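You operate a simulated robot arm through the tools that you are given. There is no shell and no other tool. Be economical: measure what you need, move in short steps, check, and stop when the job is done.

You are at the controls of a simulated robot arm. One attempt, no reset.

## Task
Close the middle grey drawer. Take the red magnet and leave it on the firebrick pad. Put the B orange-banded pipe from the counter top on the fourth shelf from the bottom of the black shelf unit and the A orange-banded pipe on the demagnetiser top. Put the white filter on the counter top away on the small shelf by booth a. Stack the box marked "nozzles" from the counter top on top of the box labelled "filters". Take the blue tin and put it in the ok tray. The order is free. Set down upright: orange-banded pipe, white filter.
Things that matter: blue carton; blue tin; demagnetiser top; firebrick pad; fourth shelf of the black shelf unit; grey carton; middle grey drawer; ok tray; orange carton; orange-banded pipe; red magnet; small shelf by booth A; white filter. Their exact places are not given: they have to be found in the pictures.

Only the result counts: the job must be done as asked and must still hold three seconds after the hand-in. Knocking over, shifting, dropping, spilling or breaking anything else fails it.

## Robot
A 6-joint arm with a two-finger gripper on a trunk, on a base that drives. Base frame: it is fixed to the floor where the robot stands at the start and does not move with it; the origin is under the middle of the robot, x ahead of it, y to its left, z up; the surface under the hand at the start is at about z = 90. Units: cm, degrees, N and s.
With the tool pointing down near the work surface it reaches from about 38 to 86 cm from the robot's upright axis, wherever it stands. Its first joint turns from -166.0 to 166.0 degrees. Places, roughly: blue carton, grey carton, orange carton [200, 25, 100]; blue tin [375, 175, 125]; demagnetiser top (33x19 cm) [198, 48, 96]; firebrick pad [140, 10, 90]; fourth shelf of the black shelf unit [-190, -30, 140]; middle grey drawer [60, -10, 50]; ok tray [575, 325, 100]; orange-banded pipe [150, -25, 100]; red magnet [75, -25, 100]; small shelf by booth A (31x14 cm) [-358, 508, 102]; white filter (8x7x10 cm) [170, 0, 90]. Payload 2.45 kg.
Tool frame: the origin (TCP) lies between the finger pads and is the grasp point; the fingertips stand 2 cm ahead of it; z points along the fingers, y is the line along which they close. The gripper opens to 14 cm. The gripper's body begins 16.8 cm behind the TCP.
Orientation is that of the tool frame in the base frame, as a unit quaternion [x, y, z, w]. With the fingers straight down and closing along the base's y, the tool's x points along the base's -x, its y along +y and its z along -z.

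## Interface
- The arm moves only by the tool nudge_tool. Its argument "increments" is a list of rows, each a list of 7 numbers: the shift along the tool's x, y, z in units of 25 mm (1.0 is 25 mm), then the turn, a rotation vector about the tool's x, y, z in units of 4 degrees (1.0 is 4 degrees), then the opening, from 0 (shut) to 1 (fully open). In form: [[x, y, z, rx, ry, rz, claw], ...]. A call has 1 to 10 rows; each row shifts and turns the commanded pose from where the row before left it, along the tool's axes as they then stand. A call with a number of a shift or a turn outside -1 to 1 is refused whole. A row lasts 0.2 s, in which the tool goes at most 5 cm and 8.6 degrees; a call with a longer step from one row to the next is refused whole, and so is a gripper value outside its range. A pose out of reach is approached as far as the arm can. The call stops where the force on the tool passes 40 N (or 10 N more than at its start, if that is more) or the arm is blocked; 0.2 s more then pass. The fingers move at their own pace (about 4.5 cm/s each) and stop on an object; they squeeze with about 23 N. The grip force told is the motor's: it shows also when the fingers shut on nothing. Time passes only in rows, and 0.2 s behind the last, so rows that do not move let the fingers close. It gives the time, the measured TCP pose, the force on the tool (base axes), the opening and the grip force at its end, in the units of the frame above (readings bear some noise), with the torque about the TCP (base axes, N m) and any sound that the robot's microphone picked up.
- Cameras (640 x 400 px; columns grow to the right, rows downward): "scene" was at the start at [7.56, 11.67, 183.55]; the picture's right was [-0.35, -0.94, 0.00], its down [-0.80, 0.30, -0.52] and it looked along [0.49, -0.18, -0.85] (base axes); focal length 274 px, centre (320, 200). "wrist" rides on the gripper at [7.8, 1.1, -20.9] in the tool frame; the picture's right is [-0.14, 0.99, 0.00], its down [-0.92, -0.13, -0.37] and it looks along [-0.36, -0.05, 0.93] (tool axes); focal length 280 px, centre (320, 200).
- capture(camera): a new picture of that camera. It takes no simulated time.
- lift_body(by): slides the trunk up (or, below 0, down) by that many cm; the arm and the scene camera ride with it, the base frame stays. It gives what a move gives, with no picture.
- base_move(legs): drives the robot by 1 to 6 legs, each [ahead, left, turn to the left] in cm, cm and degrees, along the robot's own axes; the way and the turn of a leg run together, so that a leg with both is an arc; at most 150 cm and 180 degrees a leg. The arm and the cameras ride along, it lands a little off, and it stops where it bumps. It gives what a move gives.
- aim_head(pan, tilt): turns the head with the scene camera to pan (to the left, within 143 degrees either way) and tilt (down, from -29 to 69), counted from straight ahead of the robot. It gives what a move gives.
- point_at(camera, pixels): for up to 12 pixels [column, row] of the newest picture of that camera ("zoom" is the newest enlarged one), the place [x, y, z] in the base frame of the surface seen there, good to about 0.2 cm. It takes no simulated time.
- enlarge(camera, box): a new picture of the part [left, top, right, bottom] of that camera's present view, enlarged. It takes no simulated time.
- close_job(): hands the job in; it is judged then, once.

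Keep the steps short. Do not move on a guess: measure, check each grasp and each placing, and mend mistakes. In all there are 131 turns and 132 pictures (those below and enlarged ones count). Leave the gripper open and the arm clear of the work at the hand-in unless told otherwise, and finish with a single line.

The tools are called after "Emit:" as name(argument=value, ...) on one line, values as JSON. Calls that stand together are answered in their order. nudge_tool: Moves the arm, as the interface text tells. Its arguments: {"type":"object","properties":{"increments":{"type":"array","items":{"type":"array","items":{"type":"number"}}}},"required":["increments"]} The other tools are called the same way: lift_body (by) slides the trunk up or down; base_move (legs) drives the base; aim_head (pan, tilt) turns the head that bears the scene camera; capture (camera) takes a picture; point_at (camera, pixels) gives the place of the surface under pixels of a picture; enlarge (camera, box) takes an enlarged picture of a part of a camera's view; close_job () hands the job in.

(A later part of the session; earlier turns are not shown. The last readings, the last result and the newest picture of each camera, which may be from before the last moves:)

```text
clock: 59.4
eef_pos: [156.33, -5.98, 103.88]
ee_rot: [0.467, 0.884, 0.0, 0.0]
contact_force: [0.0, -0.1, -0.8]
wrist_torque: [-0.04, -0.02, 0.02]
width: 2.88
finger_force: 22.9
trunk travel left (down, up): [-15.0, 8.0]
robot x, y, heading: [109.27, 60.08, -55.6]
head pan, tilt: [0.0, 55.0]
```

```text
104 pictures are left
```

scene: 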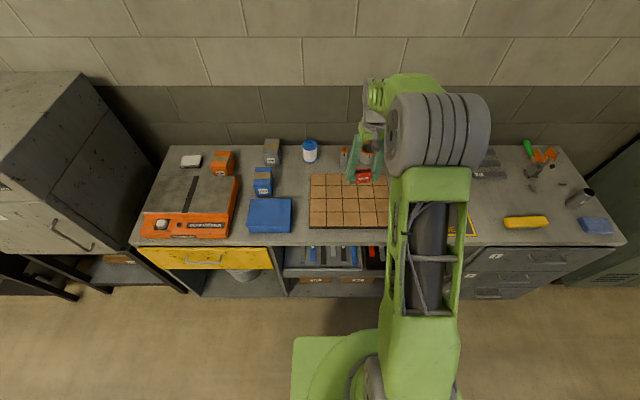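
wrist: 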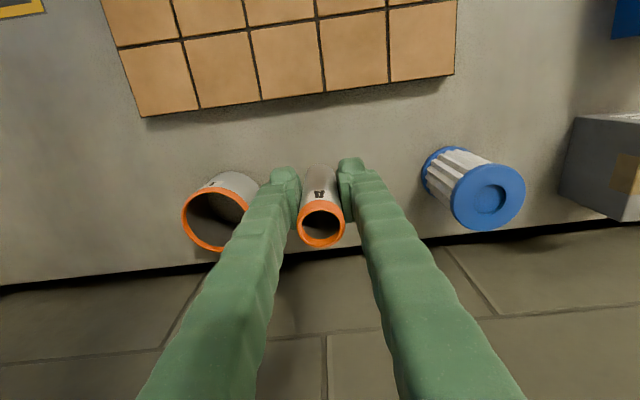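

Pipe A is held (2.88 cm). Raise, retract 21 cm toward me, then drive 65 cm left to the demagnetiser.

Emit:
nudge_tool(increments=[[0, 0, -1, 0, 0, 0, 0], [0, 0, -1, 0, 0, 0, 0], [0, 0, -1, 0, 0, 0, 0], [0, 0, -1, 0, 0, 0, 0], [0, 0, -1, 0, 0, 0, 0], [0, 0, -1, 0, 0, 0, 0]])

Emit:
nudge_tool(increments=[[0.9, 0, 0, 0, 0, 0, 0], [0.9, 0, 0, 0, 0, 0, 0], [0.9, 0, 0, 0, 0, 0, 0], [0.9, 0, 0, 0, 0, 0, 0], [0.9, 0, 0, 0, 0, 0, 0], [0.9, 0, 0, 0, 0, 0, 0], [0.9, 0, 0, 0, 0, 0, 0], [0.9, 0, 0, 0, 0, 0, 0], [0.9, 0, 0, 0, 0, 0, 0]])

Emit:
base_move(legs=[[0, 65, 0]])

Emit:
capture(camera="wrist")

```text
clock: 60.8
eef_pos: [156.28, -5.61, 118.88]
ee_rot: [0.467, 0.884, -0.001, 0.001]
contact_force: [-0.9, -0.3, -1.7]
wrist_torque: [0.0, 0.02, 0.01]
width: 2.86
finger_force: 22.9
trunk travel left (down, up): [-15.0, 8.0]
robot x, y, heading: [108.82, 59.86, -55.6]
head pan, tilt: [0.0, 55.0]
```

```text
clock: 62.8
eef_pos: [144.72, 10.8, 118.89]
ee_rot: [0.467, 0.884, 0.0, 0.0]
contact_force: [0.0, 0.2, -1.5]
wrist_torque: [0.01, -0.01, -0.01]
width: 2.87
finger_force: 23.0
trunk travel left (down, up): [-15.0, 8.0]
robot x, y, heading: [108.85, 60.04, -55.8]
head pan, tilt: [0.0, 55.0]
```

```text
clock: 69.1
eef_pos: [200.07, 48.81, 118.81]
ee_rot: [0.463, 0.886, 0.0, 0.001]
contact_force: [-0.5, 0.1, -2.4]
wrist_torque: [-0.01, 0.0, -0.01]
width: 2.86
finger_force: 22.9
trunk travel left (down, up): [-15.0, 8.0]
robot x, y, heading: [163.6, 97.74, -55.2]
head pan, tilt: [0.0, 55.0]
```

```text
103 pictures are left
```

wrist: 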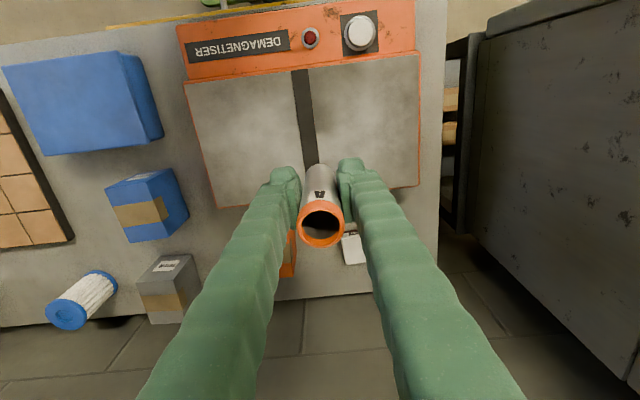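

Emit:
point_at(camera="wrist", pixels=[[192, 88], [412, 62], [412, 180], [222, 200], [260, 130], [360, 120], [306, 140], [280, 165]])

```text
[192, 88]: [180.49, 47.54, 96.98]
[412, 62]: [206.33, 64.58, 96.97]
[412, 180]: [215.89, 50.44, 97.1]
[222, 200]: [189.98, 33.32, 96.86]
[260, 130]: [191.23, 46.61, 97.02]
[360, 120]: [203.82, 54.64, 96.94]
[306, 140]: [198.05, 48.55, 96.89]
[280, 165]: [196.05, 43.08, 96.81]
```

Top z≈97.0, centre [198.2,49]. I shift 5 cm left off the strip, lower until TCP z≈102.1.

Emit:
nudge_tool(increments=[[0.2, 1, 0, 0, 0, 0, 0], [0.2, 1, 0, 0, 0, 0, 0], [0, 0, 1, 0, 0, 0, 0], [0, 0, 1, 0, 0, 0, 0], [0, 0, 1, 0, 0, 0, 0], [0, 0, 1, 0, 0, 0, 0], [0, 0, 1, 0, 0, 0, 0], [0, 0, 1, 0, 0, 0, 0], [0, 0, 0.6, 0, 0, 0, 0], [0, 0, 0, 0, 0, 0, 0]])

Emit:
nudge_tool(increments=[[0, 0, 0.06, 0, 0, 0, 0], [0, 0, 0, 0, 0, 0, 0]])

```text
clock: 71.3
eef_pos: [203.58, 52.41, 102.46]
ee_rot: [0.463, 0.886, -0.001, 0.001]
contact_force: [0.6, 0.7, -1.3]
wrist_torque: [-0.05, -0.02, 0.01]
width: 2.85
finger_force: 23.2
trunk travel left (down, up): [-15.0, 8.0]
robot x, y, heading: [163.35, 97.62, -55.2]
head pan, tilt: [0.0, 55.0]
```

```text
clock: 71.9
eef_pos: [203.47, 52.36, 102.21]
ee_rot: [0.464, 0.886, 0.0, -0.001]
contact_force: [0.2, 0.0, -1.6]
wrist_torque: [-0.05, -0.01, 0.0]
width: 2.87
finger_force: 22.5
trunk travel left (down, up): [-15.0, 8.0]
robot x, y, heading: [163.48, 97.53, -55.1]
head pan, tilt: [0.0, 55.0]
```

Emit:
nudge_tool(increments=[[0, 0, 0.06, 0, 0, 0, 0], [0, 0, 0, 0, 0, 0, 0]])

Emit:
nudge_tool(increments=[[0, 0, 0, 0, 0, 0, 0.3], [0, 0, 0, 0, 0, 0, 0.4], [0, 0, 0, 0, 0, 0, 0.4], [0, 0, -1, 0, 0, 0, 0.4], [0, 0, -1, 0, 0, 0, 0.4], [0, 0, -1, 0, 0, 0, 0.4], [0, 0, -1, 0, 0, 0, 0.5], [0, 0, -1, 0, 0, 0, 0.6], [0, 0, -1, 0, 0, 0, 0.7]])

Emit:
capture(camera="wrist")

```text
clock: 72.5
eef_pos: [203.66, 52.36, 102.07]
ee_rot: [0.464, 0.886, -0.002, 0.001]
contact_force: [0.5, 1.8, 5.7]
wrist_torque: [0.1, 0.0, 0.07]
width: 2.85
finger_force: 23.0
trunk travel left (down, up): [-15.0, 8.0]
robot x, y, heading: [163.36, 97.79, -55.3]
head pan, tilt: [0.0, 55.0]
```

```text
clock: 74.5
eef_pos: [203.57, 52.36, 117.12]
ee_rot: [0.464, 0.886, 0.0, 0.0]
contact_force: [-1.0, 0.6, -0.5]
wrist_torque: [-0.02, 0.0, -0.05]
width: 9.8
finger_force: 0.1
trunk travel left (down, up): [-15.0, 8.0]
robot x, y, heading: [163.7, 97.6, -55.3]
head pan, tilt: [0.0, 55.0]
```

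```text
102 pictures are left
```

wrist: 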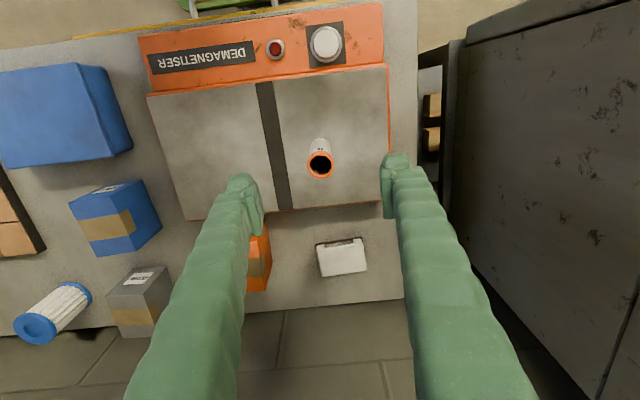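

Pipe A stands on the demagnetiser. Next the nozzles box: drive 18 cm right and extend partly to look.

Emit:
base_move(legs=[[0, -18, -0.6]])

Emit:
nudge_tool(increments=[[-1, 0, 0, 0, 0, 0, 0.9], [-1, 0, 0, 0, 0, 0, 0.9], [-1, 0, 0, 0, 0, 0, 0.9], [-1, 0, 0, 0, 0, 0, 0.9]])

Emit:
capture(camera="wrist")

```text
clock: 76.7
eef_pos: [188.67, 41.81, 117.02]
ee_rot: [0.466, 0.885, 0.001, 0.001]
contact_force: [0.1, 1.1, -0.4]
wrist_torque: [0.05, -0.04, 0.01]
width: 9.8
finger_force: 0.0
trunk travel left (down, up): [-15.0, 8.0]
robot x, y, heading: [148.66, 87.87, -55.4]
head pan, tilt: [0.0, 55.0]
```

```text
clock: 77.7
eef_pos: [194.41, 33.63, 117.02]
ee_rot: [0.465, 0.885, 0.0, 0.0]
contact_force: [0.0, 0.0, -1.1]
wrist_torque: [0.0, 0.03, 0.02]
width: 12.61
finger_force: 0.1
trunk travel left (down, up): [-15.0, 8.0]
robot x, y, heading: [148.61, 87.76, -55.8]
head pan, tilt: [0.0, 55.0]
```

```text
101 pictures are left
```

wrist: 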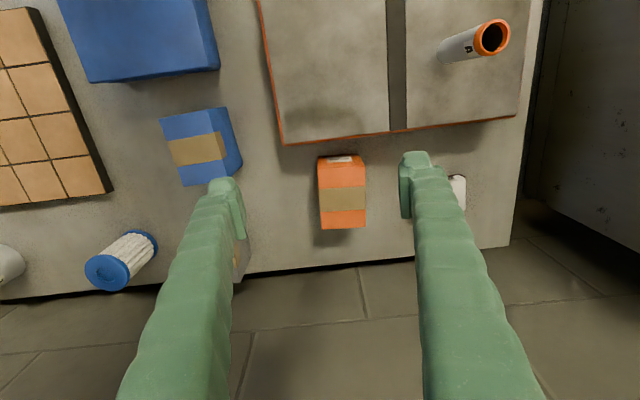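

Emit:
enlarge(camera="wrist", box=[296, 145, 392, 235])

Emit:
point_at(camera="wrist", pixels=[[321, 168], [362, 163], [364, 226], [322, 227], [342, 195], [235, 160], [168, 150], [185, 182], [240, 265]])

```text
4.44 times, centred on (344, 190) of wrist
```

zoom: 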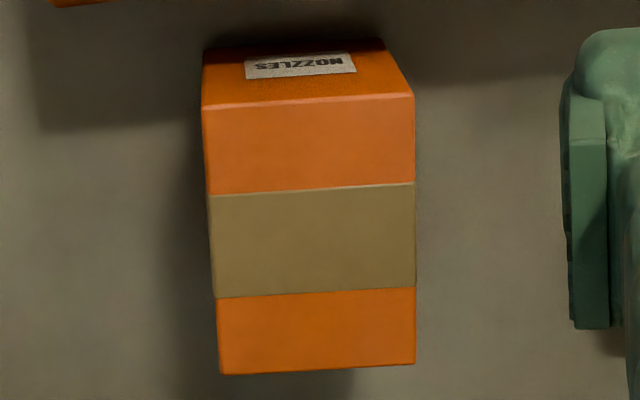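

```text
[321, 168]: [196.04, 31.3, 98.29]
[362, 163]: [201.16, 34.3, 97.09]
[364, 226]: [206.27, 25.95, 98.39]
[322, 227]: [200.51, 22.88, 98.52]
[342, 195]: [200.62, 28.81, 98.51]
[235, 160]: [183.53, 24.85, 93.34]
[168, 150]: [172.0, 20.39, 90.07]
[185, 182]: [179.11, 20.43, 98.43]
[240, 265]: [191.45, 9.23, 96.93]
```

Emit:
point_at(camera="zoom", pixels=[[207, 112], [409, 102], [411, 358], [224, 368], [312, 235]])

```text
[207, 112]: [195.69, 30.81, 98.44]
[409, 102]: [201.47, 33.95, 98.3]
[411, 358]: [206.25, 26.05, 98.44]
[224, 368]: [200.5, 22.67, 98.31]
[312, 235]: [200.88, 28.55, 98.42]
```

Box centre [201.0,28.4], 6.6–6.9 wide, turned about 4° from me. I align above it with an opening of 8.6 cm.

Emit:
nudge_tool(increments=[[-1, 0.33, 0, 0, 0, 0, 0.61], [-1, 0.33, 0, 0, 0, 0, 0.61], [-1, 0.32, 0, 0, 0, 0, 0.61], [-0.22, 0, 0, 0, 0, 1, 0.61], [0, 0, 0, 0, 0, 0, 0.61], [0, 0, 0, 0, 0, 0, 0.61]])

Emit:
capture(camera="wrist")

Emit:
capture(camera="scene")

```text
clock: 79.1
eef_pos: [201.05, 28.31, 117.09]
ee_rot: [0.497, 0.868, 0.001, 0.0]
contact_force: [0.6, -0.1, -0.8]
wrist_torque: [0.02, -0.03, -0.02]
width: 8.55
finger_force: 0.0
trunk travel left (down, up): [-15.0, 8.0]
robot x, y, heading: [148.98, 87.77, -55.3]
head pan, tilt: [0.0, 55.0]
```

```text
99 pictures are left
```

wrist: 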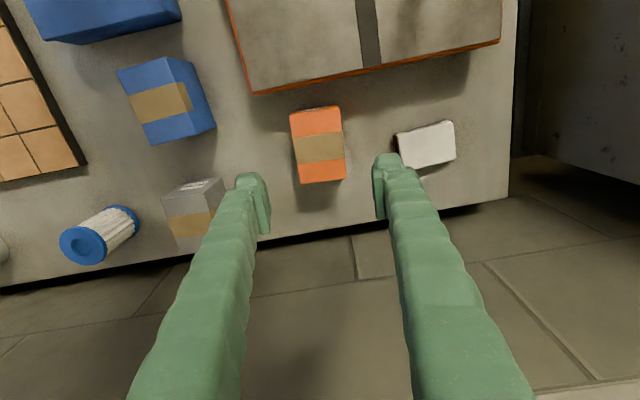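

```text
98 pictures are left
```

scene: 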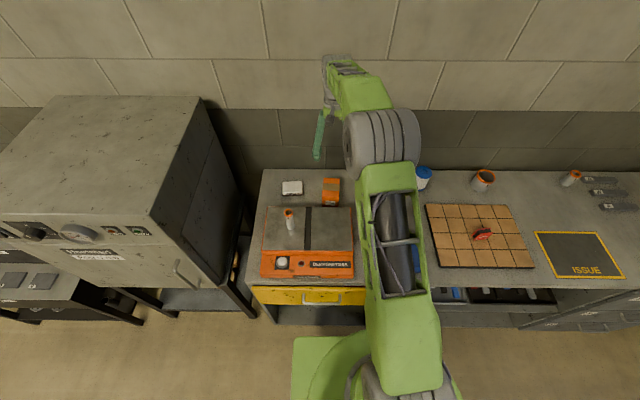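

Emit:
point_at(camera="wrist", pixels=[[399, 140], [404, 163], [397, 133], [292, 116], [341, 110], [344, 177], [301, 182], [167, 196], [205, 182], [172, 220], [170, 236]])

```text
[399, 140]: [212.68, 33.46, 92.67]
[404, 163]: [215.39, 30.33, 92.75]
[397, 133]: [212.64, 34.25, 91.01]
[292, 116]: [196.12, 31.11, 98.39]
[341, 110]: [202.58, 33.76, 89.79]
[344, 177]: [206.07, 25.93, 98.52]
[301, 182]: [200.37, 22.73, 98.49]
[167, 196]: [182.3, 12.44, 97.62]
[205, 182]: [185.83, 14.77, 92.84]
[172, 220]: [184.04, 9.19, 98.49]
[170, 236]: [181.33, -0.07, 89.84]
```

Plenty of room. Descend to z≈94.8 and grip.

Emit:
nudge_tool(increments=[[0, 0, 0.99, 0, 0, 0, 0.61], [0, 0, 0.99, 0, 0, 0, 0.61], [0, 0, 0.99, 0, 0, 0, 0.61], [0, 0, 0.99, 0, 0, 0, 0.61], [0, 0, 0.99, 0, 0, 0, 0.61], [0, 0, 0.99, 0, 0, 0, 0.61], [0, 0, 0.99, 0, 0, 0, 0.61], [0, 0, 0.99, 0, 0, 0, 0.61], [0, 0, 0.99, 0, 0, 0, 0.61]])

Emit:
nudge_tool(increments=[[0, 0, 0, 0, 0, 0, 0.3], [0, 0, 0, 0, 0, 0, 0.2], [0, 0, 0, 0, 0, 0, 0.2], [0, 0, 0, 0, 0, 0, 0.2], [0, 0, -0.5, 0, 0, 0, 0.2], [0, 0, -1, 0, 0, 0, 0.2], [0, 0, -1, 0, 0, 0, 0.2], [0, 0, -1, 0, 0, 0, 0.2]])

Emit:
capture(camera="wrist")

```text
clock: 81.1
eef_pos: [200.9, 28.14, 94.66]
ee_rot: [0.497, 0.868, -0.001, 0.002]
contact_force: [0.4, 0.1, -0.4]
wrist_torque: [0.02, 0.02, -0.01]
width: 8.54
finger_force: 0.1
trunk travel left (down, up): [-15.0, 8.0]
robot x, y, heading: [149.02, 87.43, -55.7]
head pan, tilt: [0.0, 55.0]
```

```text
clock: 82.9
eef_pos: [200.83, 28.27, 103.44]
ee_rot: [0.497, 0.868, 0.0, 0.001]
contact_force: [-0.3, 0.7, -1.2]
wrist_torque: [0.0, -0.02, 0.0]
width: 7.45
finger_force: 22.7
trunk travel left (down, up): [-15.0, 8.0]
robot x, y, heading: [148.68, 87.84, -55.8]
head pan, tilt: [0.0, 55.0]
```

```text
97 pictures are left
```

wrist: 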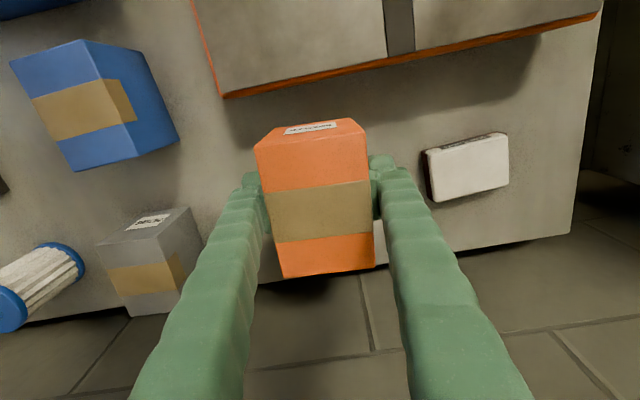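

Held (7.45 cm). Raise and measure the grey box top.

Emit:
nudge_tool(increments=[[0, 0, -1, 0, 0, 0, 0.2], [0, 0, -1, 0, 0, 0, 0.2], [0, 0, -1, 0, 0, 0, 0.2], [0, 0, -1, 0, 0, 0, 0.2], [0, 0, -1, 0, 0, 0, 0.2], [0, 0, -1, 0, 0, 0, 0.2]])

Emit:
base_move(legs=[[0, -14, 0]])

Emit:
capture(camera="wrist")

```text
clock: 84.3
eef_pos: [200.86, 28.47, 118.56]
ee_rot: [0.497, 0.868, 0.0, 0.0]
contact_force: [-0.7, 0.5, -1.8]
wrist_torque: [0.0, 0.0, -0.02]
width: 7.44
finger_force: 23.0
trunk travel left (down, up): [-15.0, 8.0]
robot x, y, heading: [148.7, 87.49, -55.5]
head pan, tilt: [0.0, 55.0]
```

```text
clock: 86.2
eef_pos: [189.29, 20.32, 118.47]
ee_rot: [0.498, 0.867, 0.0, 0.0]
contact_force: [-0.4, -0.6, -1.9]
wrist_torque: [0.0, -0.02, 0.0]
width: 7.47
finger_force: 22.9
trunk travel left (down, up): [-15.0, 8.0]
robot x, y, heading: [137.76, 80.08, -55.8]
head pan, tilt: [0.0, 55.0]
```

```text
96 pictures are left
```

wrist: 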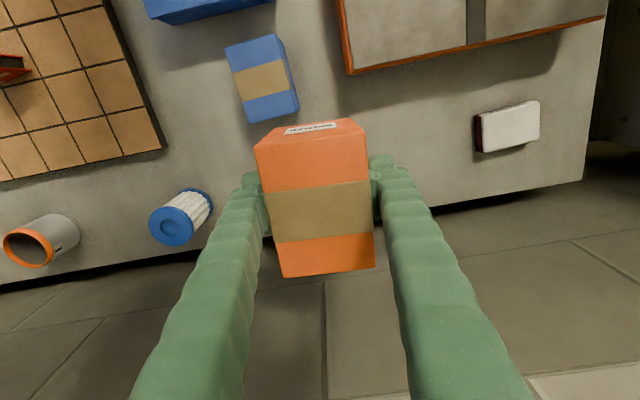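

The grey box is hidden behind the load; I check the scene camera.

Emit:
enlarge(camera="scene", box=[240, 100, 440, 225])

```text
3.20 times, centred on (340, 162) of scene
```

zoom: 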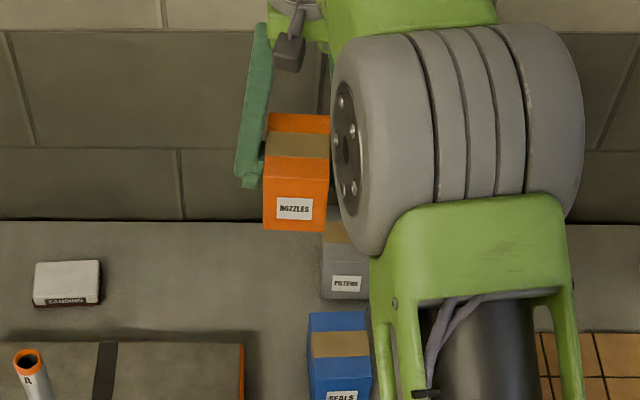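

Emit:
base_move(legs=[[0, -28, 0]])

Emit:
capture(camera="wrist")

```text
clock: 89.2
eef_pos: [165.91, 4.38, 118.5]
ee_rot: [0.501, 0.866, 0.0, -0.001]
contact_force: [-0.4, 0.3, -2.3]
wrist_torque: [0.04, -0.06, -0.01]
width: 7.48
finger_force: 22.8
trunk travel left (down, up): [-15.0, 8.0]
robot x, y, heading: [114.15, 64.47, -56.2]
head pan, tilt: [0.0, 55.0]
```

```text
94 pictures are left
```

wrist: 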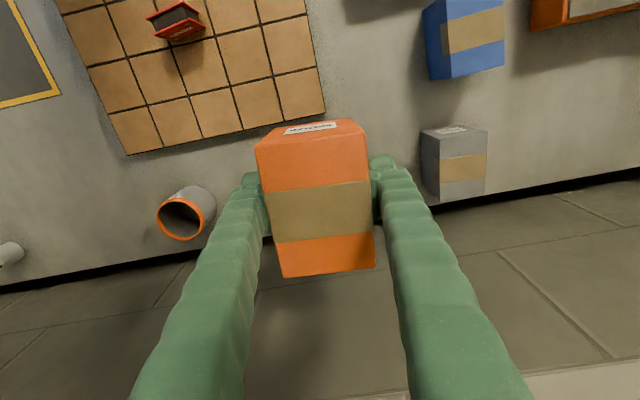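

Emit:
enlarge(camera="wrist", box=[400, 115, 510, 215])

Emit:
point_at(camera="zoom", pixels=[[210, 125], [380, 95], [230, 300], [380, 280], [300, 180], [220, 200], [385, 200]])

```text
4.00 times, centred on (455, 165) of wrist
```

zoom: 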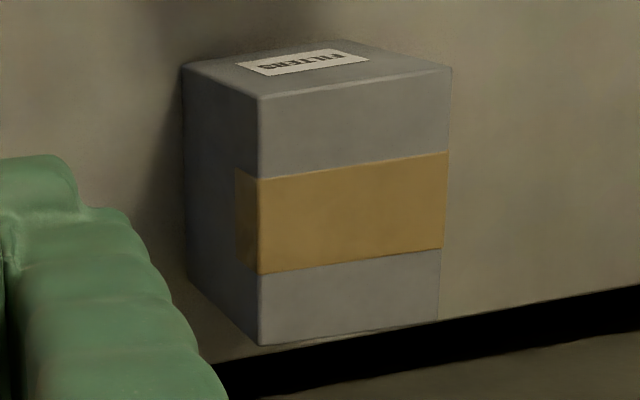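

```text
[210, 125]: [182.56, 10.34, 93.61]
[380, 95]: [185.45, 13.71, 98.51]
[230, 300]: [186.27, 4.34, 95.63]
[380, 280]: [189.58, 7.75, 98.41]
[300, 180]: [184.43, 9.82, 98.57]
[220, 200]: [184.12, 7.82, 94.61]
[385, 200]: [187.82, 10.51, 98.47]
```

Emit:
point_at(camera="zoom", pixels=[[265, 104], [445, 75], [434, 314], [264, 338], [350, 210]])

```text
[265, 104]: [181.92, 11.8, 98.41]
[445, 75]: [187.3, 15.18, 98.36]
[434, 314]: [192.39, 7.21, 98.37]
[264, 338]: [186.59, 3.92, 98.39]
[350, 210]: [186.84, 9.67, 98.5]
```

Grey top centre [187.05,9.53], z=98.4. I drive 20 left and 4 ahead, then line up with the arm.

Emit:
base_move(legs=[[4, 20, 0.4]])

```text
clock: 91.6
eef_pos: [185.17, 12.84, 118.56]
ee_rot: [0.498, 0.867, 0.0, 0.0]
contact_force: [0.0, -0.5, -3.3]
wrist_torque: [-0.02, 0.01, 0.0]
width: 7.48
finger_force: 22.9
trunk travel left (down, up): [-15.0, 8.0]
robot x, y, heading: [133.4, 72.03, -55.9]
head pan, tilt: [0.0, 55.0]
```

Emit:
nudge_tool(increments=[[-0.76, 0, 0, 0, 0, -0.25, 0.2], [-0.76, 0, 0, 0, 0, 0, 0.2], [0, 0, 1, 0, 0, 0, 0.2], [0, 0, 1, 0, 0, 0, 0.2], [0, 0, 1, 0, 0, 0, 0.2], [0, 0, 1, 0, 0, 0, 0.2], [0, 0, 1, 0, 0, 0, 0.2], [0, 0, 0, 0, 0, 0, 0.2]])

Emit:
capture(camera="scene")

Emit:
capture(camera="wrist")

```text
clock: 93.4
eef_pos: [187.0, 9.29, 105.99]
ee_rot: [0.49, 0.872, 0.0, 0.0]
contact_force: [-0.2, -0.4, -1.8]
wrist_torque: [0.0, 0.0, 0.02]
width: 7.46
finger_force: 22.7
trunk travel left (down, up): [-15.0, 8.0]
robot x, y, heading: [133.27, 72.11, -55.7]
head pan, tilt: [0.0, 55.0]
```

```text
92 pictures are left
```

scene: 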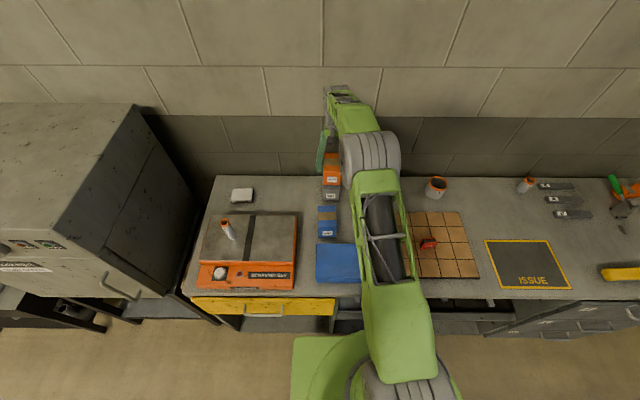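

```text
91 pictures are left
```

wrist: 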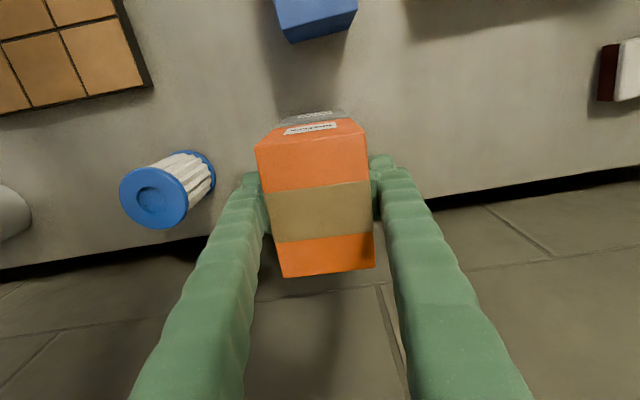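

Aligned over the grey box. Lower in small steps until contact.

Emit:
nudge_tool(increments=[[0, 0, 0.5, 0, 0, 0, 0.2], [0, 0, 0.5, 0, 0, 0, 0.2], [0, 0, 0.1, 0, 0, 0, 0.2], [0, 0, 0, 0, 0, 0, 0.2]])

Emit:
nudge_tool(increments=[[0, 0, 0.06, 0, 0, 0, 0.2], [0, 0, 0, 0, 0, 0, 0.2]])

Emit:
enlarge(camera="scene", box=[300, 130, 364, 250])

```text
clock: 94.4
eef_pos: [187.13, 9.5, 103.26]
ee_rot: [0.49, 0.872, -0.001, 0.0]
contact_force: [-0.3, -1.1, 1.5]
wrist_torque: [-0.08, 0.02, 0.04]
width: 7.49
finger_force: 22.9
trunk travel left (down, up): [-15.0, 8.0]
robot x, y, heading: [132.67, 72.24, -55.7]
head pan, tilt: [0.0, 55.0]
```

```text
clock: 95.0
eef_pos: [186.98, 9.45, 103.36]
ee_rot: [0.49, 0.871, 0.0, 0.001]
contact_force: [-1.0, -0.5, 10.4]
wrist_torque: [0.06, 0.2, 0.04]
width: 7.45
finger_force: 22.8
trunk travel left (down, up): [-15.0, 8.0]
robot x, y, heading: [133.1, 71.73, -55.7]
head pan, tilt: [0.0, 55.0]
```

```text
3.33 times, centred on (332, 190) of scene
```

zoom: 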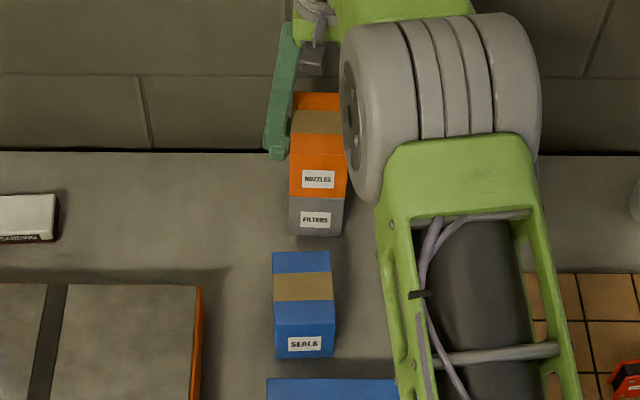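

Contact (10 N). Release and rise.

Emit:
nudge_tool(increments=[[0, 0, -0.04, 0, 0, 0, 0.2], [0, 0, 0, 0, 0, 0, 0.65], [0, 0, 0, 0, 0, 0, 0.65], [0, 0, 0, 0, 0, 0, 0.65], [0, 0, -0.5, 0, 0, 0, 0.65], [0, 0, -1, 0, 0, 0, 0.65], [0, 0, -1, 0, 0, 0, 0.65], [0, 0, -1, 0, 0, 0, 0.65], [0, 0, -1, 0, 0, 0, 0.65], [0, 0, -1, 0, 0, 0, 0.65]])

Emit:
nudge_tool(increments=[[0, 0, -1, 0, 0, 0, 0.65], [0, 0, -1, 0, 0, 0, 0.65], [0, 0, 0, 0, 0, 0, 0.65]])

Emit:
capture(camera="wrist")

```text
clock: 97.2
eef_pos: [187.11, 9.53, 117.13]
ee_rot: [0.49, 0.872, 0.0, -0.001]
contact_force: [-0.3, 0.4, -0.3]
wrist_torque: [0.01, 0.0, 0.04]
width: 9.1
finger_force: 0.1
trunk travel left (down, up): [-15.0, 8.0]
robot x, y, heading: [133.21, 71.98, -55.9]
head pan, tilt: [0.0, 55.0]
```

```text
clock: 98.0
eef_pos: [187.05, 9.35, 122.12]
ee_rot: [0.49, 0.872, 0.0, 0.0]
contact_force: [0.0, -0.8, 0.1]
wrist_torque: [0.01, 0.0, 0.01]
width: 9.11
finger_force: 0.3
trunk travel left (down, up): [-15.0, 8.0]
robot x, y, heading: [132.91, 71.89, -55.7]
head pan, tilt: [0.0, 55.0]
```

```text
89 pictures are left
```

wrist: 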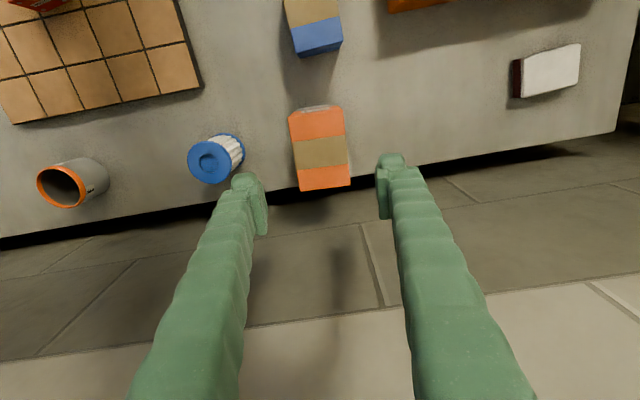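

Boxes stacked. Now the blue tin far to the left. I back away 60 cm and look left.

Emit:
base_move(legs=[[-65, 0, 0]])

Emit:
aim_head(pan=50, tilt=20)

Emit:
capture(camera="scene")

```text
clock: 101.6
eef_pos: [150.83, 62.36, 122.02]
ee_rot: [0.491, 0.871, -0.001, 0.001]
contact_force: [1.0, 0.0, -0.1]
wrist_torque: [-0.03, 0.0, 0.04]
width: 9.1
finger_force: 0.1
trunk travel left (down, up): [-15.0, 8.0]
robot x, y, heading: [97.0, 124.89, -55.8]
head pan, tilt: [0.0, 55.0]
```

```text
clock: 102.8
eef_pos: [150.79, 62.26, 122.13]
ee_rot: [0.49, 0.872, -0.001, 0.0]
contact_force: [0.4, 0.2, 0.0]
wrist_torque: [-0.01, -0.01, 0.0]
width: 9.09
finger_force: 0.0
trunk travel left (down, up): [-15.0, 8.0]
robot x, y, heading: [96.84, 125.21, -55.9]
head pan, tilt: [50.0, 20.0]
```

```text
88 pictures are left
```

scene: 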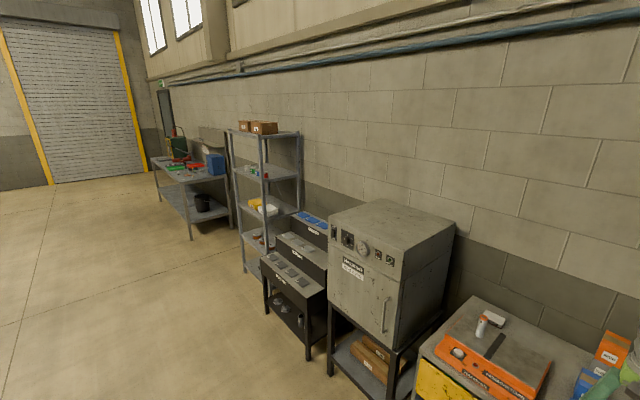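

I see a shelf unit around (265,190) and a bench at (195,180). Enlarge both.

Emit:
enlarge(camera="scene", box=[215, 115, 343, 275])

Emit:
enlarge(camera="scene", box=[230, 155, 310, 205])

Emit:
enlarge(camera="scene", box=[145, 120, 241, 180])

```text
2.50 times, centred on (279, 195) of scene
```

zoom: 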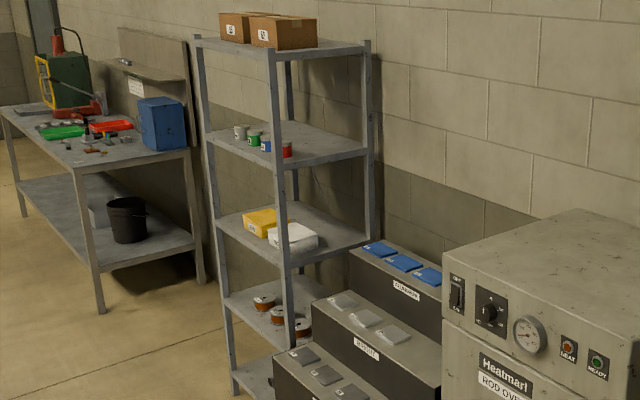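

```text
8.00 times, centred on (270, 180) of scene
```

zoom: 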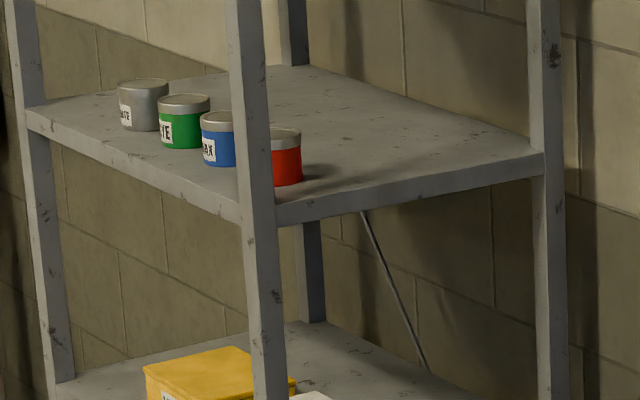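

```text
6.67 times, centred on (193, 150) of scene
```

zoom: 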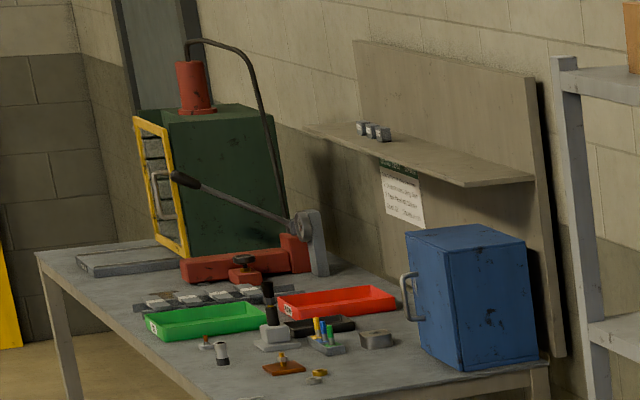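

Emit:
point_at(camera="scene", pixels=[[257, 173], [252, 171], [265, 176], [248, 168], [246, 177], [247, 136], [260, 139], [262, 182], [176, 168], [168, 169], [195, 165], [235, 130]])

```text
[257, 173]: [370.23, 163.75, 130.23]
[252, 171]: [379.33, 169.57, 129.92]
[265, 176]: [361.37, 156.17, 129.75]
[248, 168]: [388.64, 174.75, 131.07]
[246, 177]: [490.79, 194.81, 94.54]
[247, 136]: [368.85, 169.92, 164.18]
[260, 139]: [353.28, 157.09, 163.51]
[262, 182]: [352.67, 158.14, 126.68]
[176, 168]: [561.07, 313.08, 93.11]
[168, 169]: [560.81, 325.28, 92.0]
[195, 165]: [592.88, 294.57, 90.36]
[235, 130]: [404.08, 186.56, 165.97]
```

I need the floor obstacles (rack, oven stand, shelf posts, work table legs).

Emit:
point_at(camera="scene", pixels=[[266, 312], [308, 357], [331, 374], [244, 272], [191, 238], [159, 200], [265, 270], [322, 290], [330, 210], [384, 395], [160, 163], [230, 185]])

Emit:
enlarge(camera="scene", box=[225, 180, 385, 300])

```text
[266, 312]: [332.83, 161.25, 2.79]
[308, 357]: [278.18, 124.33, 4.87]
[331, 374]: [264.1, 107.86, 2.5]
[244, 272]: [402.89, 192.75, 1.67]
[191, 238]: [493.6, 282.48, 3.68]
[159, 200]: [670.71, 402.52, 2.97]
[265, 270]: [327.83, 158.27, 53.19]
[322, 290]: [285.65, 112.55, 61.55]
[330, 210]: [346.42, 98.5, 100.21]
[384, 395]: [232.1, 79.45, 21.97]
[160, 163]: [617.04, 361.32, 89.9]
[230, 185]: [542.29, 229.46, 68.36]
```

```text
3.33 times, centred on (305, 240) of scene
```

zoom: 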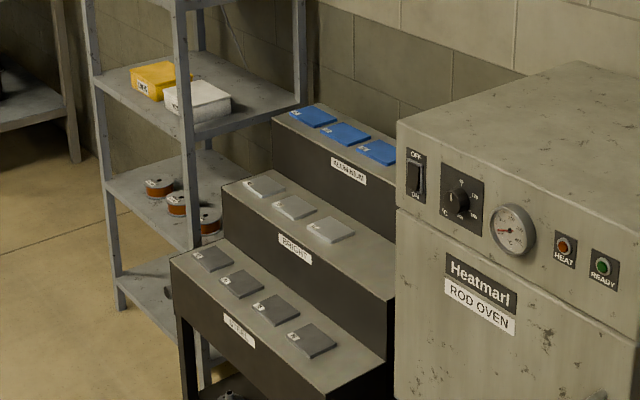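

All fronts lie at n≥43.8; my arm tip is at n=33, so I can drive left parallel to them. 240 cm left.

Emit:
base_move(legs=[[0, 120, 0], [0, 120, 0]])

Emit:
aim_head(pan=5, tilt=30)

Emit:
capture(camera="scene")

```text
clock: 123.7
eef_pos: [346.36, 197.4, 122.14]
ee_rot: [0.487, 0.874, 0.0, 0.0]
contact_force: [0.5, -0.5, 0.2]
wrist_torque: [0.01, -0.01, 0.01]
width: 9.1
finger_force: 0.0
trunk travel left (down, up): [-15.0, 8.0]
robot x, y, heading: [291.99, 259.48, -55.3]
head pan, tilt: [50.0, 20.0]
```

```text
clock: 124.8
eef_pos: [346.32, 197.43, 122.03]
ee_rot: [0.487, 0.873, 0.0, 0.0]
contact_force: [0.2, 0.6, -0.2]
wrist_torque: [-0.02, 0.0, 0.04]
width: 9.09
finger_force: 0.1
trunk travel left (down, up): [-15.0, 8.0]
robot x, y, heading: [291.75, 259.76, -55.0]
head pan, tilt: [5.0, 30.0]
```

```text
83 pictures are left
```

scene: 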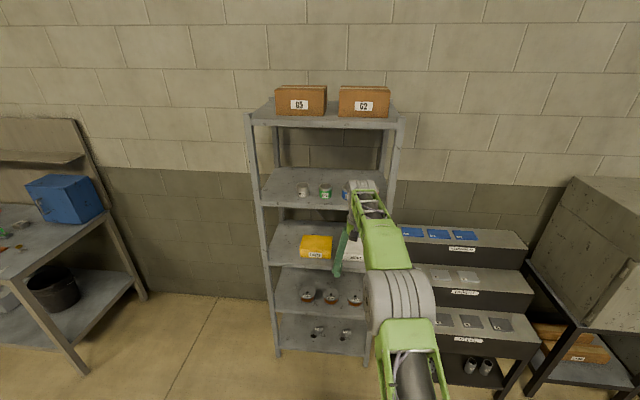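

Emit:
enlarge(camera="scene", box=[288, 165, 400, 225])

Emit:
point_at(camera="scene", pixels=[[347, 194], [347, 188], [326, 192], [303, 192], [300, 206], [340, 206], [262, 202], [255, 120], [330, 122], [372, 190]])

```text
5.71 times, centred on (344, 195) of scene
```

zoom: 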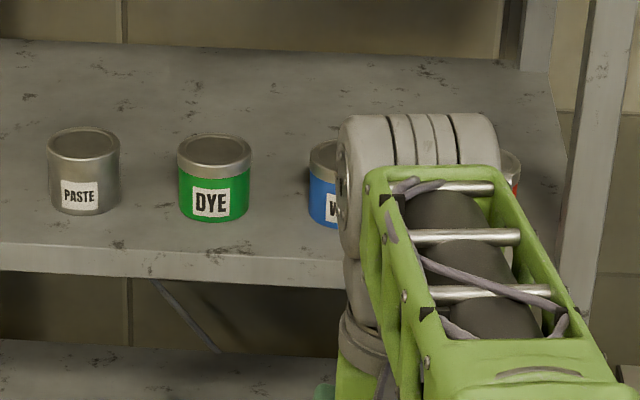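

```text
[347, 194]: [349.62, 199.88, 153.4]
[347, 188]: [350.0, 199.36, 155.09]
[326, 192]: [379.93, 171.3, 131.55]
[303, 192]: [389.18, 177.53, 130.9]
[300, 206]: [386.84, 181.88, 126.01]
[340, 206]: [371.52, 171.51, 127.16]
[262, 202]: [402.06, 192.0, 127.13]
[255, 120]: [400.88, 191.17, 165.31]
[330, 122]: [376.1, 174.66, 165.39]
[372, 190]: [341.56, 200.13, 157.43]
```

Labels PASTE, DYE, W(AX) blue. I tilt the tool 48° forward (to reach under the upper shelf) and align the heading, then look with the wrist camera.

Emit:
nudge_tool(increments=[[0, 0, 0, 0, 0, -0.8, 0.6], [0, 0, 0, 0, -1, 0, 0.6], [0, 0, 0, 0, -1, 0, 0.6], [0, 0, 0, 0, -1, 0, 0.6], [0, 0, 0, 0, -1, 0, 0.6], [0, 0, 0, 0, -1, 0, 0.6], [0, 0, 0, 0, -1, 0, 0.6]])

Emit:
nudge_tool(increments=[[0, 0, 0, 0, -1, 0, 0.6], [0, 0, 0, 0, -1, 0, 0.6], [0, 0, 0, 0, -1, 0, 0.6], [0, 0, 0, 0, -1, 0, 0.6], [0, 0, 0, 0, -1, 0, 0.6], [0, 0, 0, 0, -1, 0, 0.6], [-0.7, 0, -0.7, 0, 0, 0, 0.6], [-0.7, 0, -0.7, 0, 0, 0, 0.6], [-0.7, 0, -0.7, 0, 0, 0, 0.6], [-0.7, 0, -0.7, 0, 0, 0, 0.6]])

Emit:
base_move(legs=[[20, 0, -0.8]])

Emit:
capture(camera="wrist")

```text
clock: 126.4
eef_pos: [346.41, 197.61, 122.09]
ee_rot: [0.451, 0.868, -0.096, 0.185]
contact_force: [0.5, -0.4, 0.6]
wrist_torque: [-0.01, 0.01, -0.02]
width: 8.41
finger_force: 0.1
trunk travel left (down, up): [-15.0, 8.0]
robot x, y, heading: [292.01, 259.63, -55.5]
head pan, tilt: [5.0, 30.0]
```

```text
clock: 128.6
eef_pos: [345.89, 196.55, 132.16]
ee_rot: [0.435, 0.822, -0.183, 0.319]
contact_force: [0.1, 0.7, -0.2]
wrist_torque: [-0.05, 0.0, 0.0]
width: 8.39
finger_force: 0.0
out of reach, approached as far as the arm can: row 5, 6
trunk travel left (down, up): [-15.0, 8.0]
robot x, y, heading: [292.03, 259.91, -55.6]
head pan, tilt: [5.0, 30.0]
```

```text
clock: 130.2
eef_pos: [356.26, 179.21, 131.97]
ee_rot: [0.442, 0.819, -0.185, 0.316]
contact_force: [0.4, -1.0, -0.1]
wrist_torque: [0.04, 0.02, 0.02]
width: 8.39
finger_force: 0.1
trunk travel left (down, up): [-15.0, 8.0]
robot x, y, heading: [303.23, 243.17, -56.0]
head pan, tilt: [5.0, 30.0]
```

```text
81 pictures are left
```

wrist: 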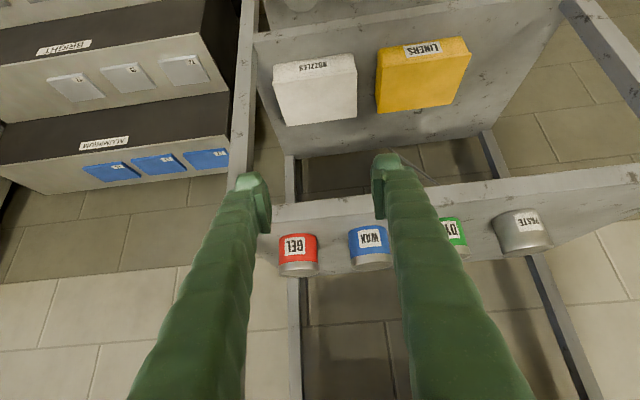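

Tins GEL, WAX (blue), DYE, PASTE. Measure the blue tin and shelf edge.

Emit:
enlarge(camera="wrist", box=[330, 205, 410, 285])

Emit:
point_at(camera="wrist", pixels=[[370, 261], [370, 228], [351, 240], [388, 245], [352, 258], [388, 260], [298, 270], [298, 236], [340, 205], [340, 215], [330, 260], [452, 222]])

```text
5.00 times, centred on (370, 245) of wrist
```

zoom: 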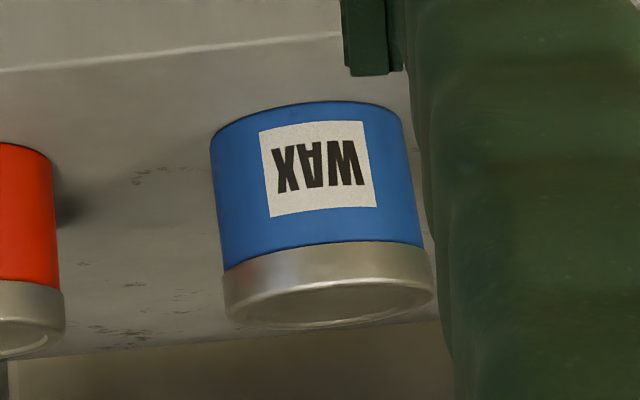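

```text
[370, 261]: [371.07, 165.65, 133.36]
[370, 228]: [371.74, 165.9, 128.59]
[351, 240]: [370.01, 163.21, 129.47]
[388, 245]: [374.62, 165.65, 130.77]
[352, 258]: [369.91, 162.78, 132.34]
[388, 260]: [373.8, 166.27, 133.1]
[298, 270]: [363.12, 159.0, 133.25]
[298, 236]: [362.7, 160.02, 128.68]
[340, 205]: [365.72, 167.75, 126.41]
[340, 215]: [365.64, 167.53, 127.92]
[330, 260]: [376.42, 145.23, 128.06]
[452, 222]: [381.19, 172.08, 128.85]
```

Blue tin centre ≈[372.7,163.5], z 128–133.3; shelf front edge n=66.9. I first draw the arm in 12 cm for slack, raise 1 cm, then drive ahead 22 and left 5.

Emit:
nudge_tool(increments=[[0.88, -0.03, -0.815, 0, 0, 0, 0.6], [0.88, -0.03, -0.815, 0, 0, 0, 0.6], [0.88, -0.03, -0.815, 0, 0, 0, 0.6], [0.88, -0.03, -0.815, 0, 0, 0, 0.6], [-0.2, 0, -0.2, 0, 0, 0, 0.6], [0, 0, 0, 0, 0, 0, 0.6]])

Emit:
base_move(legs=[[0, 5, 0], [20, 0, 0]])

Emit:
capture(camera="wrist")

```text
clock: 131.6
eef_pos: [349.56, 189.13, 132.61]
ee_rot: [0.443, 0.818, -0.186, 0.317]
contact_force: [-0.3, 0.0, -0.2]
wrist_torque: [0.01, 0.03, -0.01]
width: 8.4
finger_force: 0.0
trunk travel left (down, up): [-15.0, 8.0]
robot x, y, heading: [303.34, 243.19, -56.1]
head pan, tilt: [5.0, 30.0]
```

```text
clock: 133.9
eef_pos: [364.77, 175.32, 132.52]
ee_rot: [0.443, 0.818, -0.185, 0.316]
contact_force: [-0.1, -0.2, -0.5]
wrist_torque: [0.03, 0.04, -0.04]
width: 8.42
finger_force: 0.0
trunk travel left (down, up): [-15.0, 8.0]
robot x, y, heading: [318.7, 229.57, -56.1]
head pan, tilt: [5.0, 30.0]
```

```text
79 pictures are left
```

wrist: 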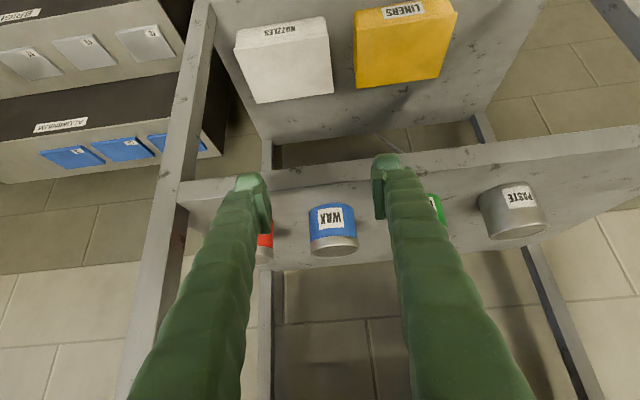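

Emit:
enlarge(camera="wrist", box=[292, 190, 372, 270])

Emit:
point_at(camera="zoom", pixels=[[325, 310], [235, 290], [425, 275], [330, 130], [240, 180], [410, 170], [150, 200], [330, 328]])

```text
5.00 times, centred on (332, 230) of wrist
```

zoom: 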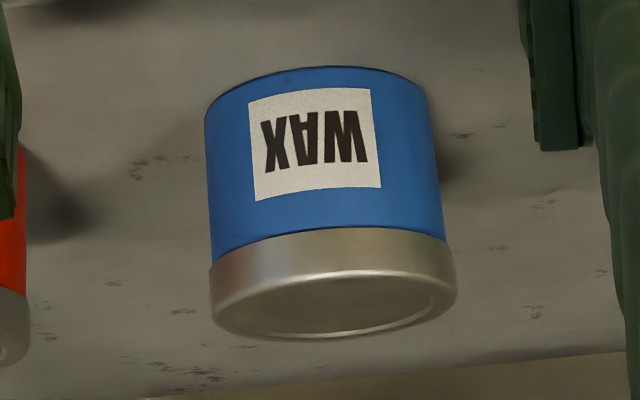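

```text
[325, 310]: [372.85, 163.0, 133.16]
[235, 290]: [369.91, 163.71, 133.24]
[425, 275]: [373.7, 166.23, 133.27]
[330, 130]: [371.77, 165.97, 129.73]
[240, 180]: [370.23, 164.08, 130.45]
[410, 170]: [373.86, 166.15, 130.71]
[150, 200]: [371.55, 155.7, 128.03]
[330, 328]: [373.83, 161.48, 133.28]
```

Centre confirmed u=400.2, n≈74. Drive 9 ahead, then arm 5 further and lower 1.2.

Emit:
base_move(legs=[[8, 0, 0]])

Emit:
capture(camera="wrist")

```text
clock: 134.9
eef_pos: [369.14, 168.6, 132.48]
ee_rot: [0.444, 0.818, -0.186, 0.316]
contact_force: [0.9, -0.7, -0.4]
wrist_torque: [0.03, -0.03, -0.03]
width: 8.35
finger_force: 0.1
trunk travel left (down, up): [-15.0, 8.0]
robot x, y, heading: [323.25, 222.6, -56.1]
head pan, tilt: [5.0, 30.0]
```

```text
77 pictures are left
```

wrist: 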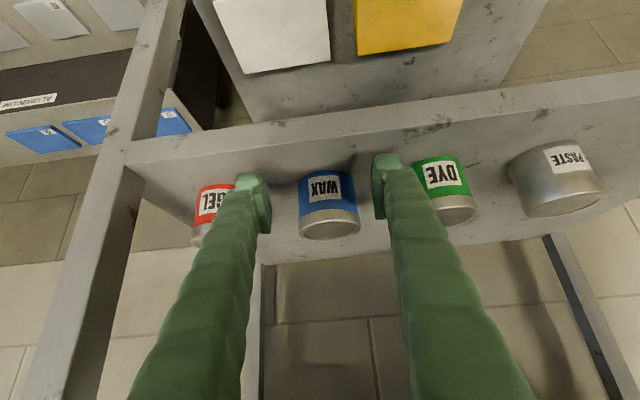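

Emit:
nudge_tool(increments=[[-0.585, 0.04, 0.544, 0, 0, 0, 0.6], [-0.585, 0.04, 0.544, 0, 0, 0, 0.6], [-0.585, 0.04, 0.544, 0, 0, 0, 0.6], [0.33, 0.01, 0.35, 0, 0, 0, 0.6], [0, 0, 0, 0, 0, 0, 0.6]])

Emit:
capture(camera="wrist")

```text
clock: 136.2
eef_pos: [372.41, 163.79, 131.41]
ee_rot: [0.443, 0.818, -0.185, 0.316]
contact_force: [-0.2, 0.1, -0.1]
wrist_torque: [0.01, 0.02, 0.01]
width: 8.43
finger_force: 0.2
trunk travel left (down, up): [-15.0, 8.0]
robot x, y, heading: [322.74, 223.21, -56.4]
head pan, tilt: [5.0, 30.0]
```

```text
76 pictures are left
```

wrist: 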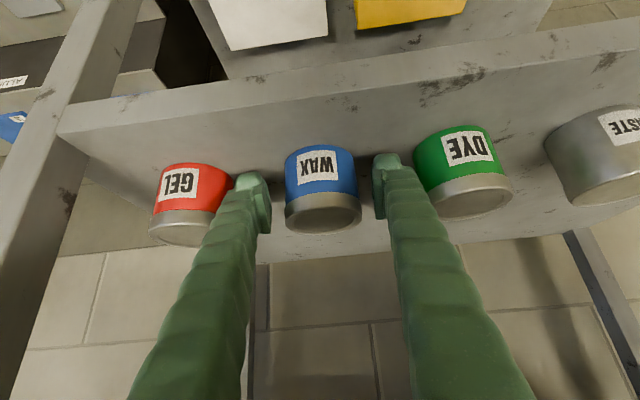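

Fingers straddle the blue tin without touching neighbours. Close and lift a little.

Emit:
nudge_tool(increments=[[0, 0, 0, 0, 0, 0, 0.3], [0, 0, 0, 0, 0, 0, 0.1], [0, 0, 0, 0, 0, 0, 0.1], [0, 0, 0, 0, 0, 0, 0.1], [0, 0, 0, 0, 0, 0, 0.1], [-0.2, 0, -0.2, 0, 0, 0, 0.1], [-0.4, 0, -0.43, 0, 0, 0, 0.1], [-0.4, 0, -0.43, 0, 0, 0, 0.1], [0, 0, 0, 0, 0, 0, 0.1]])

Emit:
capture(camera="wrist")

```text
clock: 138.2
eef_pos: [372.56, 163.86, 135.04]
ee_rot: [0.443, 0.818, -0.185, 0.317]
contact_force: [-0.8, -0.3, -1.8]
wrist_torque: [-0.01, 0.01, 0.0]
width: 6.12
finger_force: 23.5
trunk travel left (down, up): [-15.0, 8.0]
robot x, y, heading: [322.97, 222.86, -56.2]
head pan, tilt: [5.0, 30.0]
```

```text
75 pictures are left
```

wrist: 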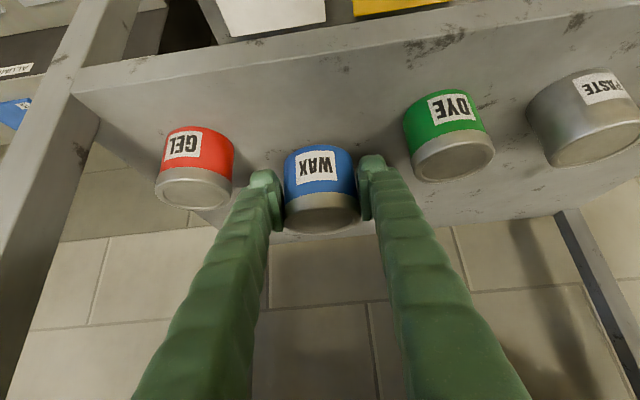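

Tin held (6.1 cm). Back away 38 cm, then drive 240 cm left to the work table.

Emit:
base_move(legs=[[-38, 0, 0.4], [0, 120, 0], [0, 118, 0]])

Emit:
aim_head(pan=15, tilt=45)

Emit:
capture(camera="scene")

Emit:
capture(camera="wrist")

```text
clock: 161.2
eef_pos: [550.96, 331.77, 135.01]
ee_rot: [0.428, 0.826, -0.18, 0.32]
contact_force: [0.3, 0.5, -2.1]
wrist_torque: [0.02, 0.01, -0.02]
width: 6.11
finger_force: 22.7
trunk travel left (down, up): [-15.0, 8.0]
robot x, y, heading: [498.89, 388.93, -54.3]
head pan, tilt: [5.0, 30.0]
```

```text
clock: 161.9
eef_pos: [551.04, 331.8, 135.07]
ee_rot: [0.428, 0.826, -0.179, 0.32]
contact_force: [-0.2, 0.1, -1.7]
wrist_torque: [0.0, 0.01, 0.0]
width: 6.08
finger_force: 23.4
trunk travel left (down, up): [-15.0, 8.0]
robot x, y, heading: [499.14, 389.13, -54.0]
head pan, tilt: [15.0, 45.0]
```

```text
74 pictures are left
```

scene: 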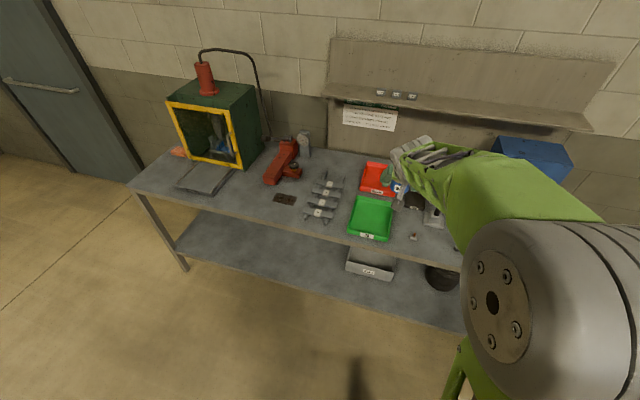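

```text
73 pictures are left
```

wrist: 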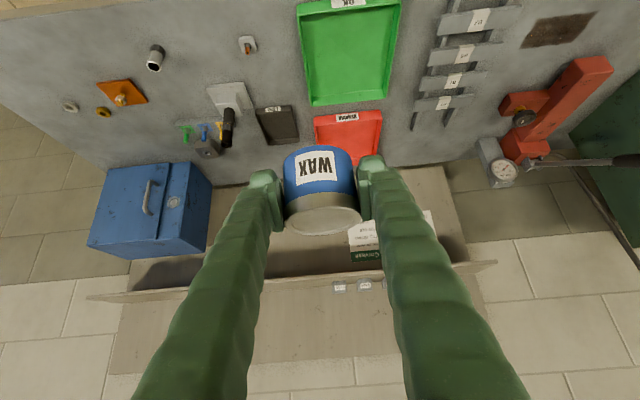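

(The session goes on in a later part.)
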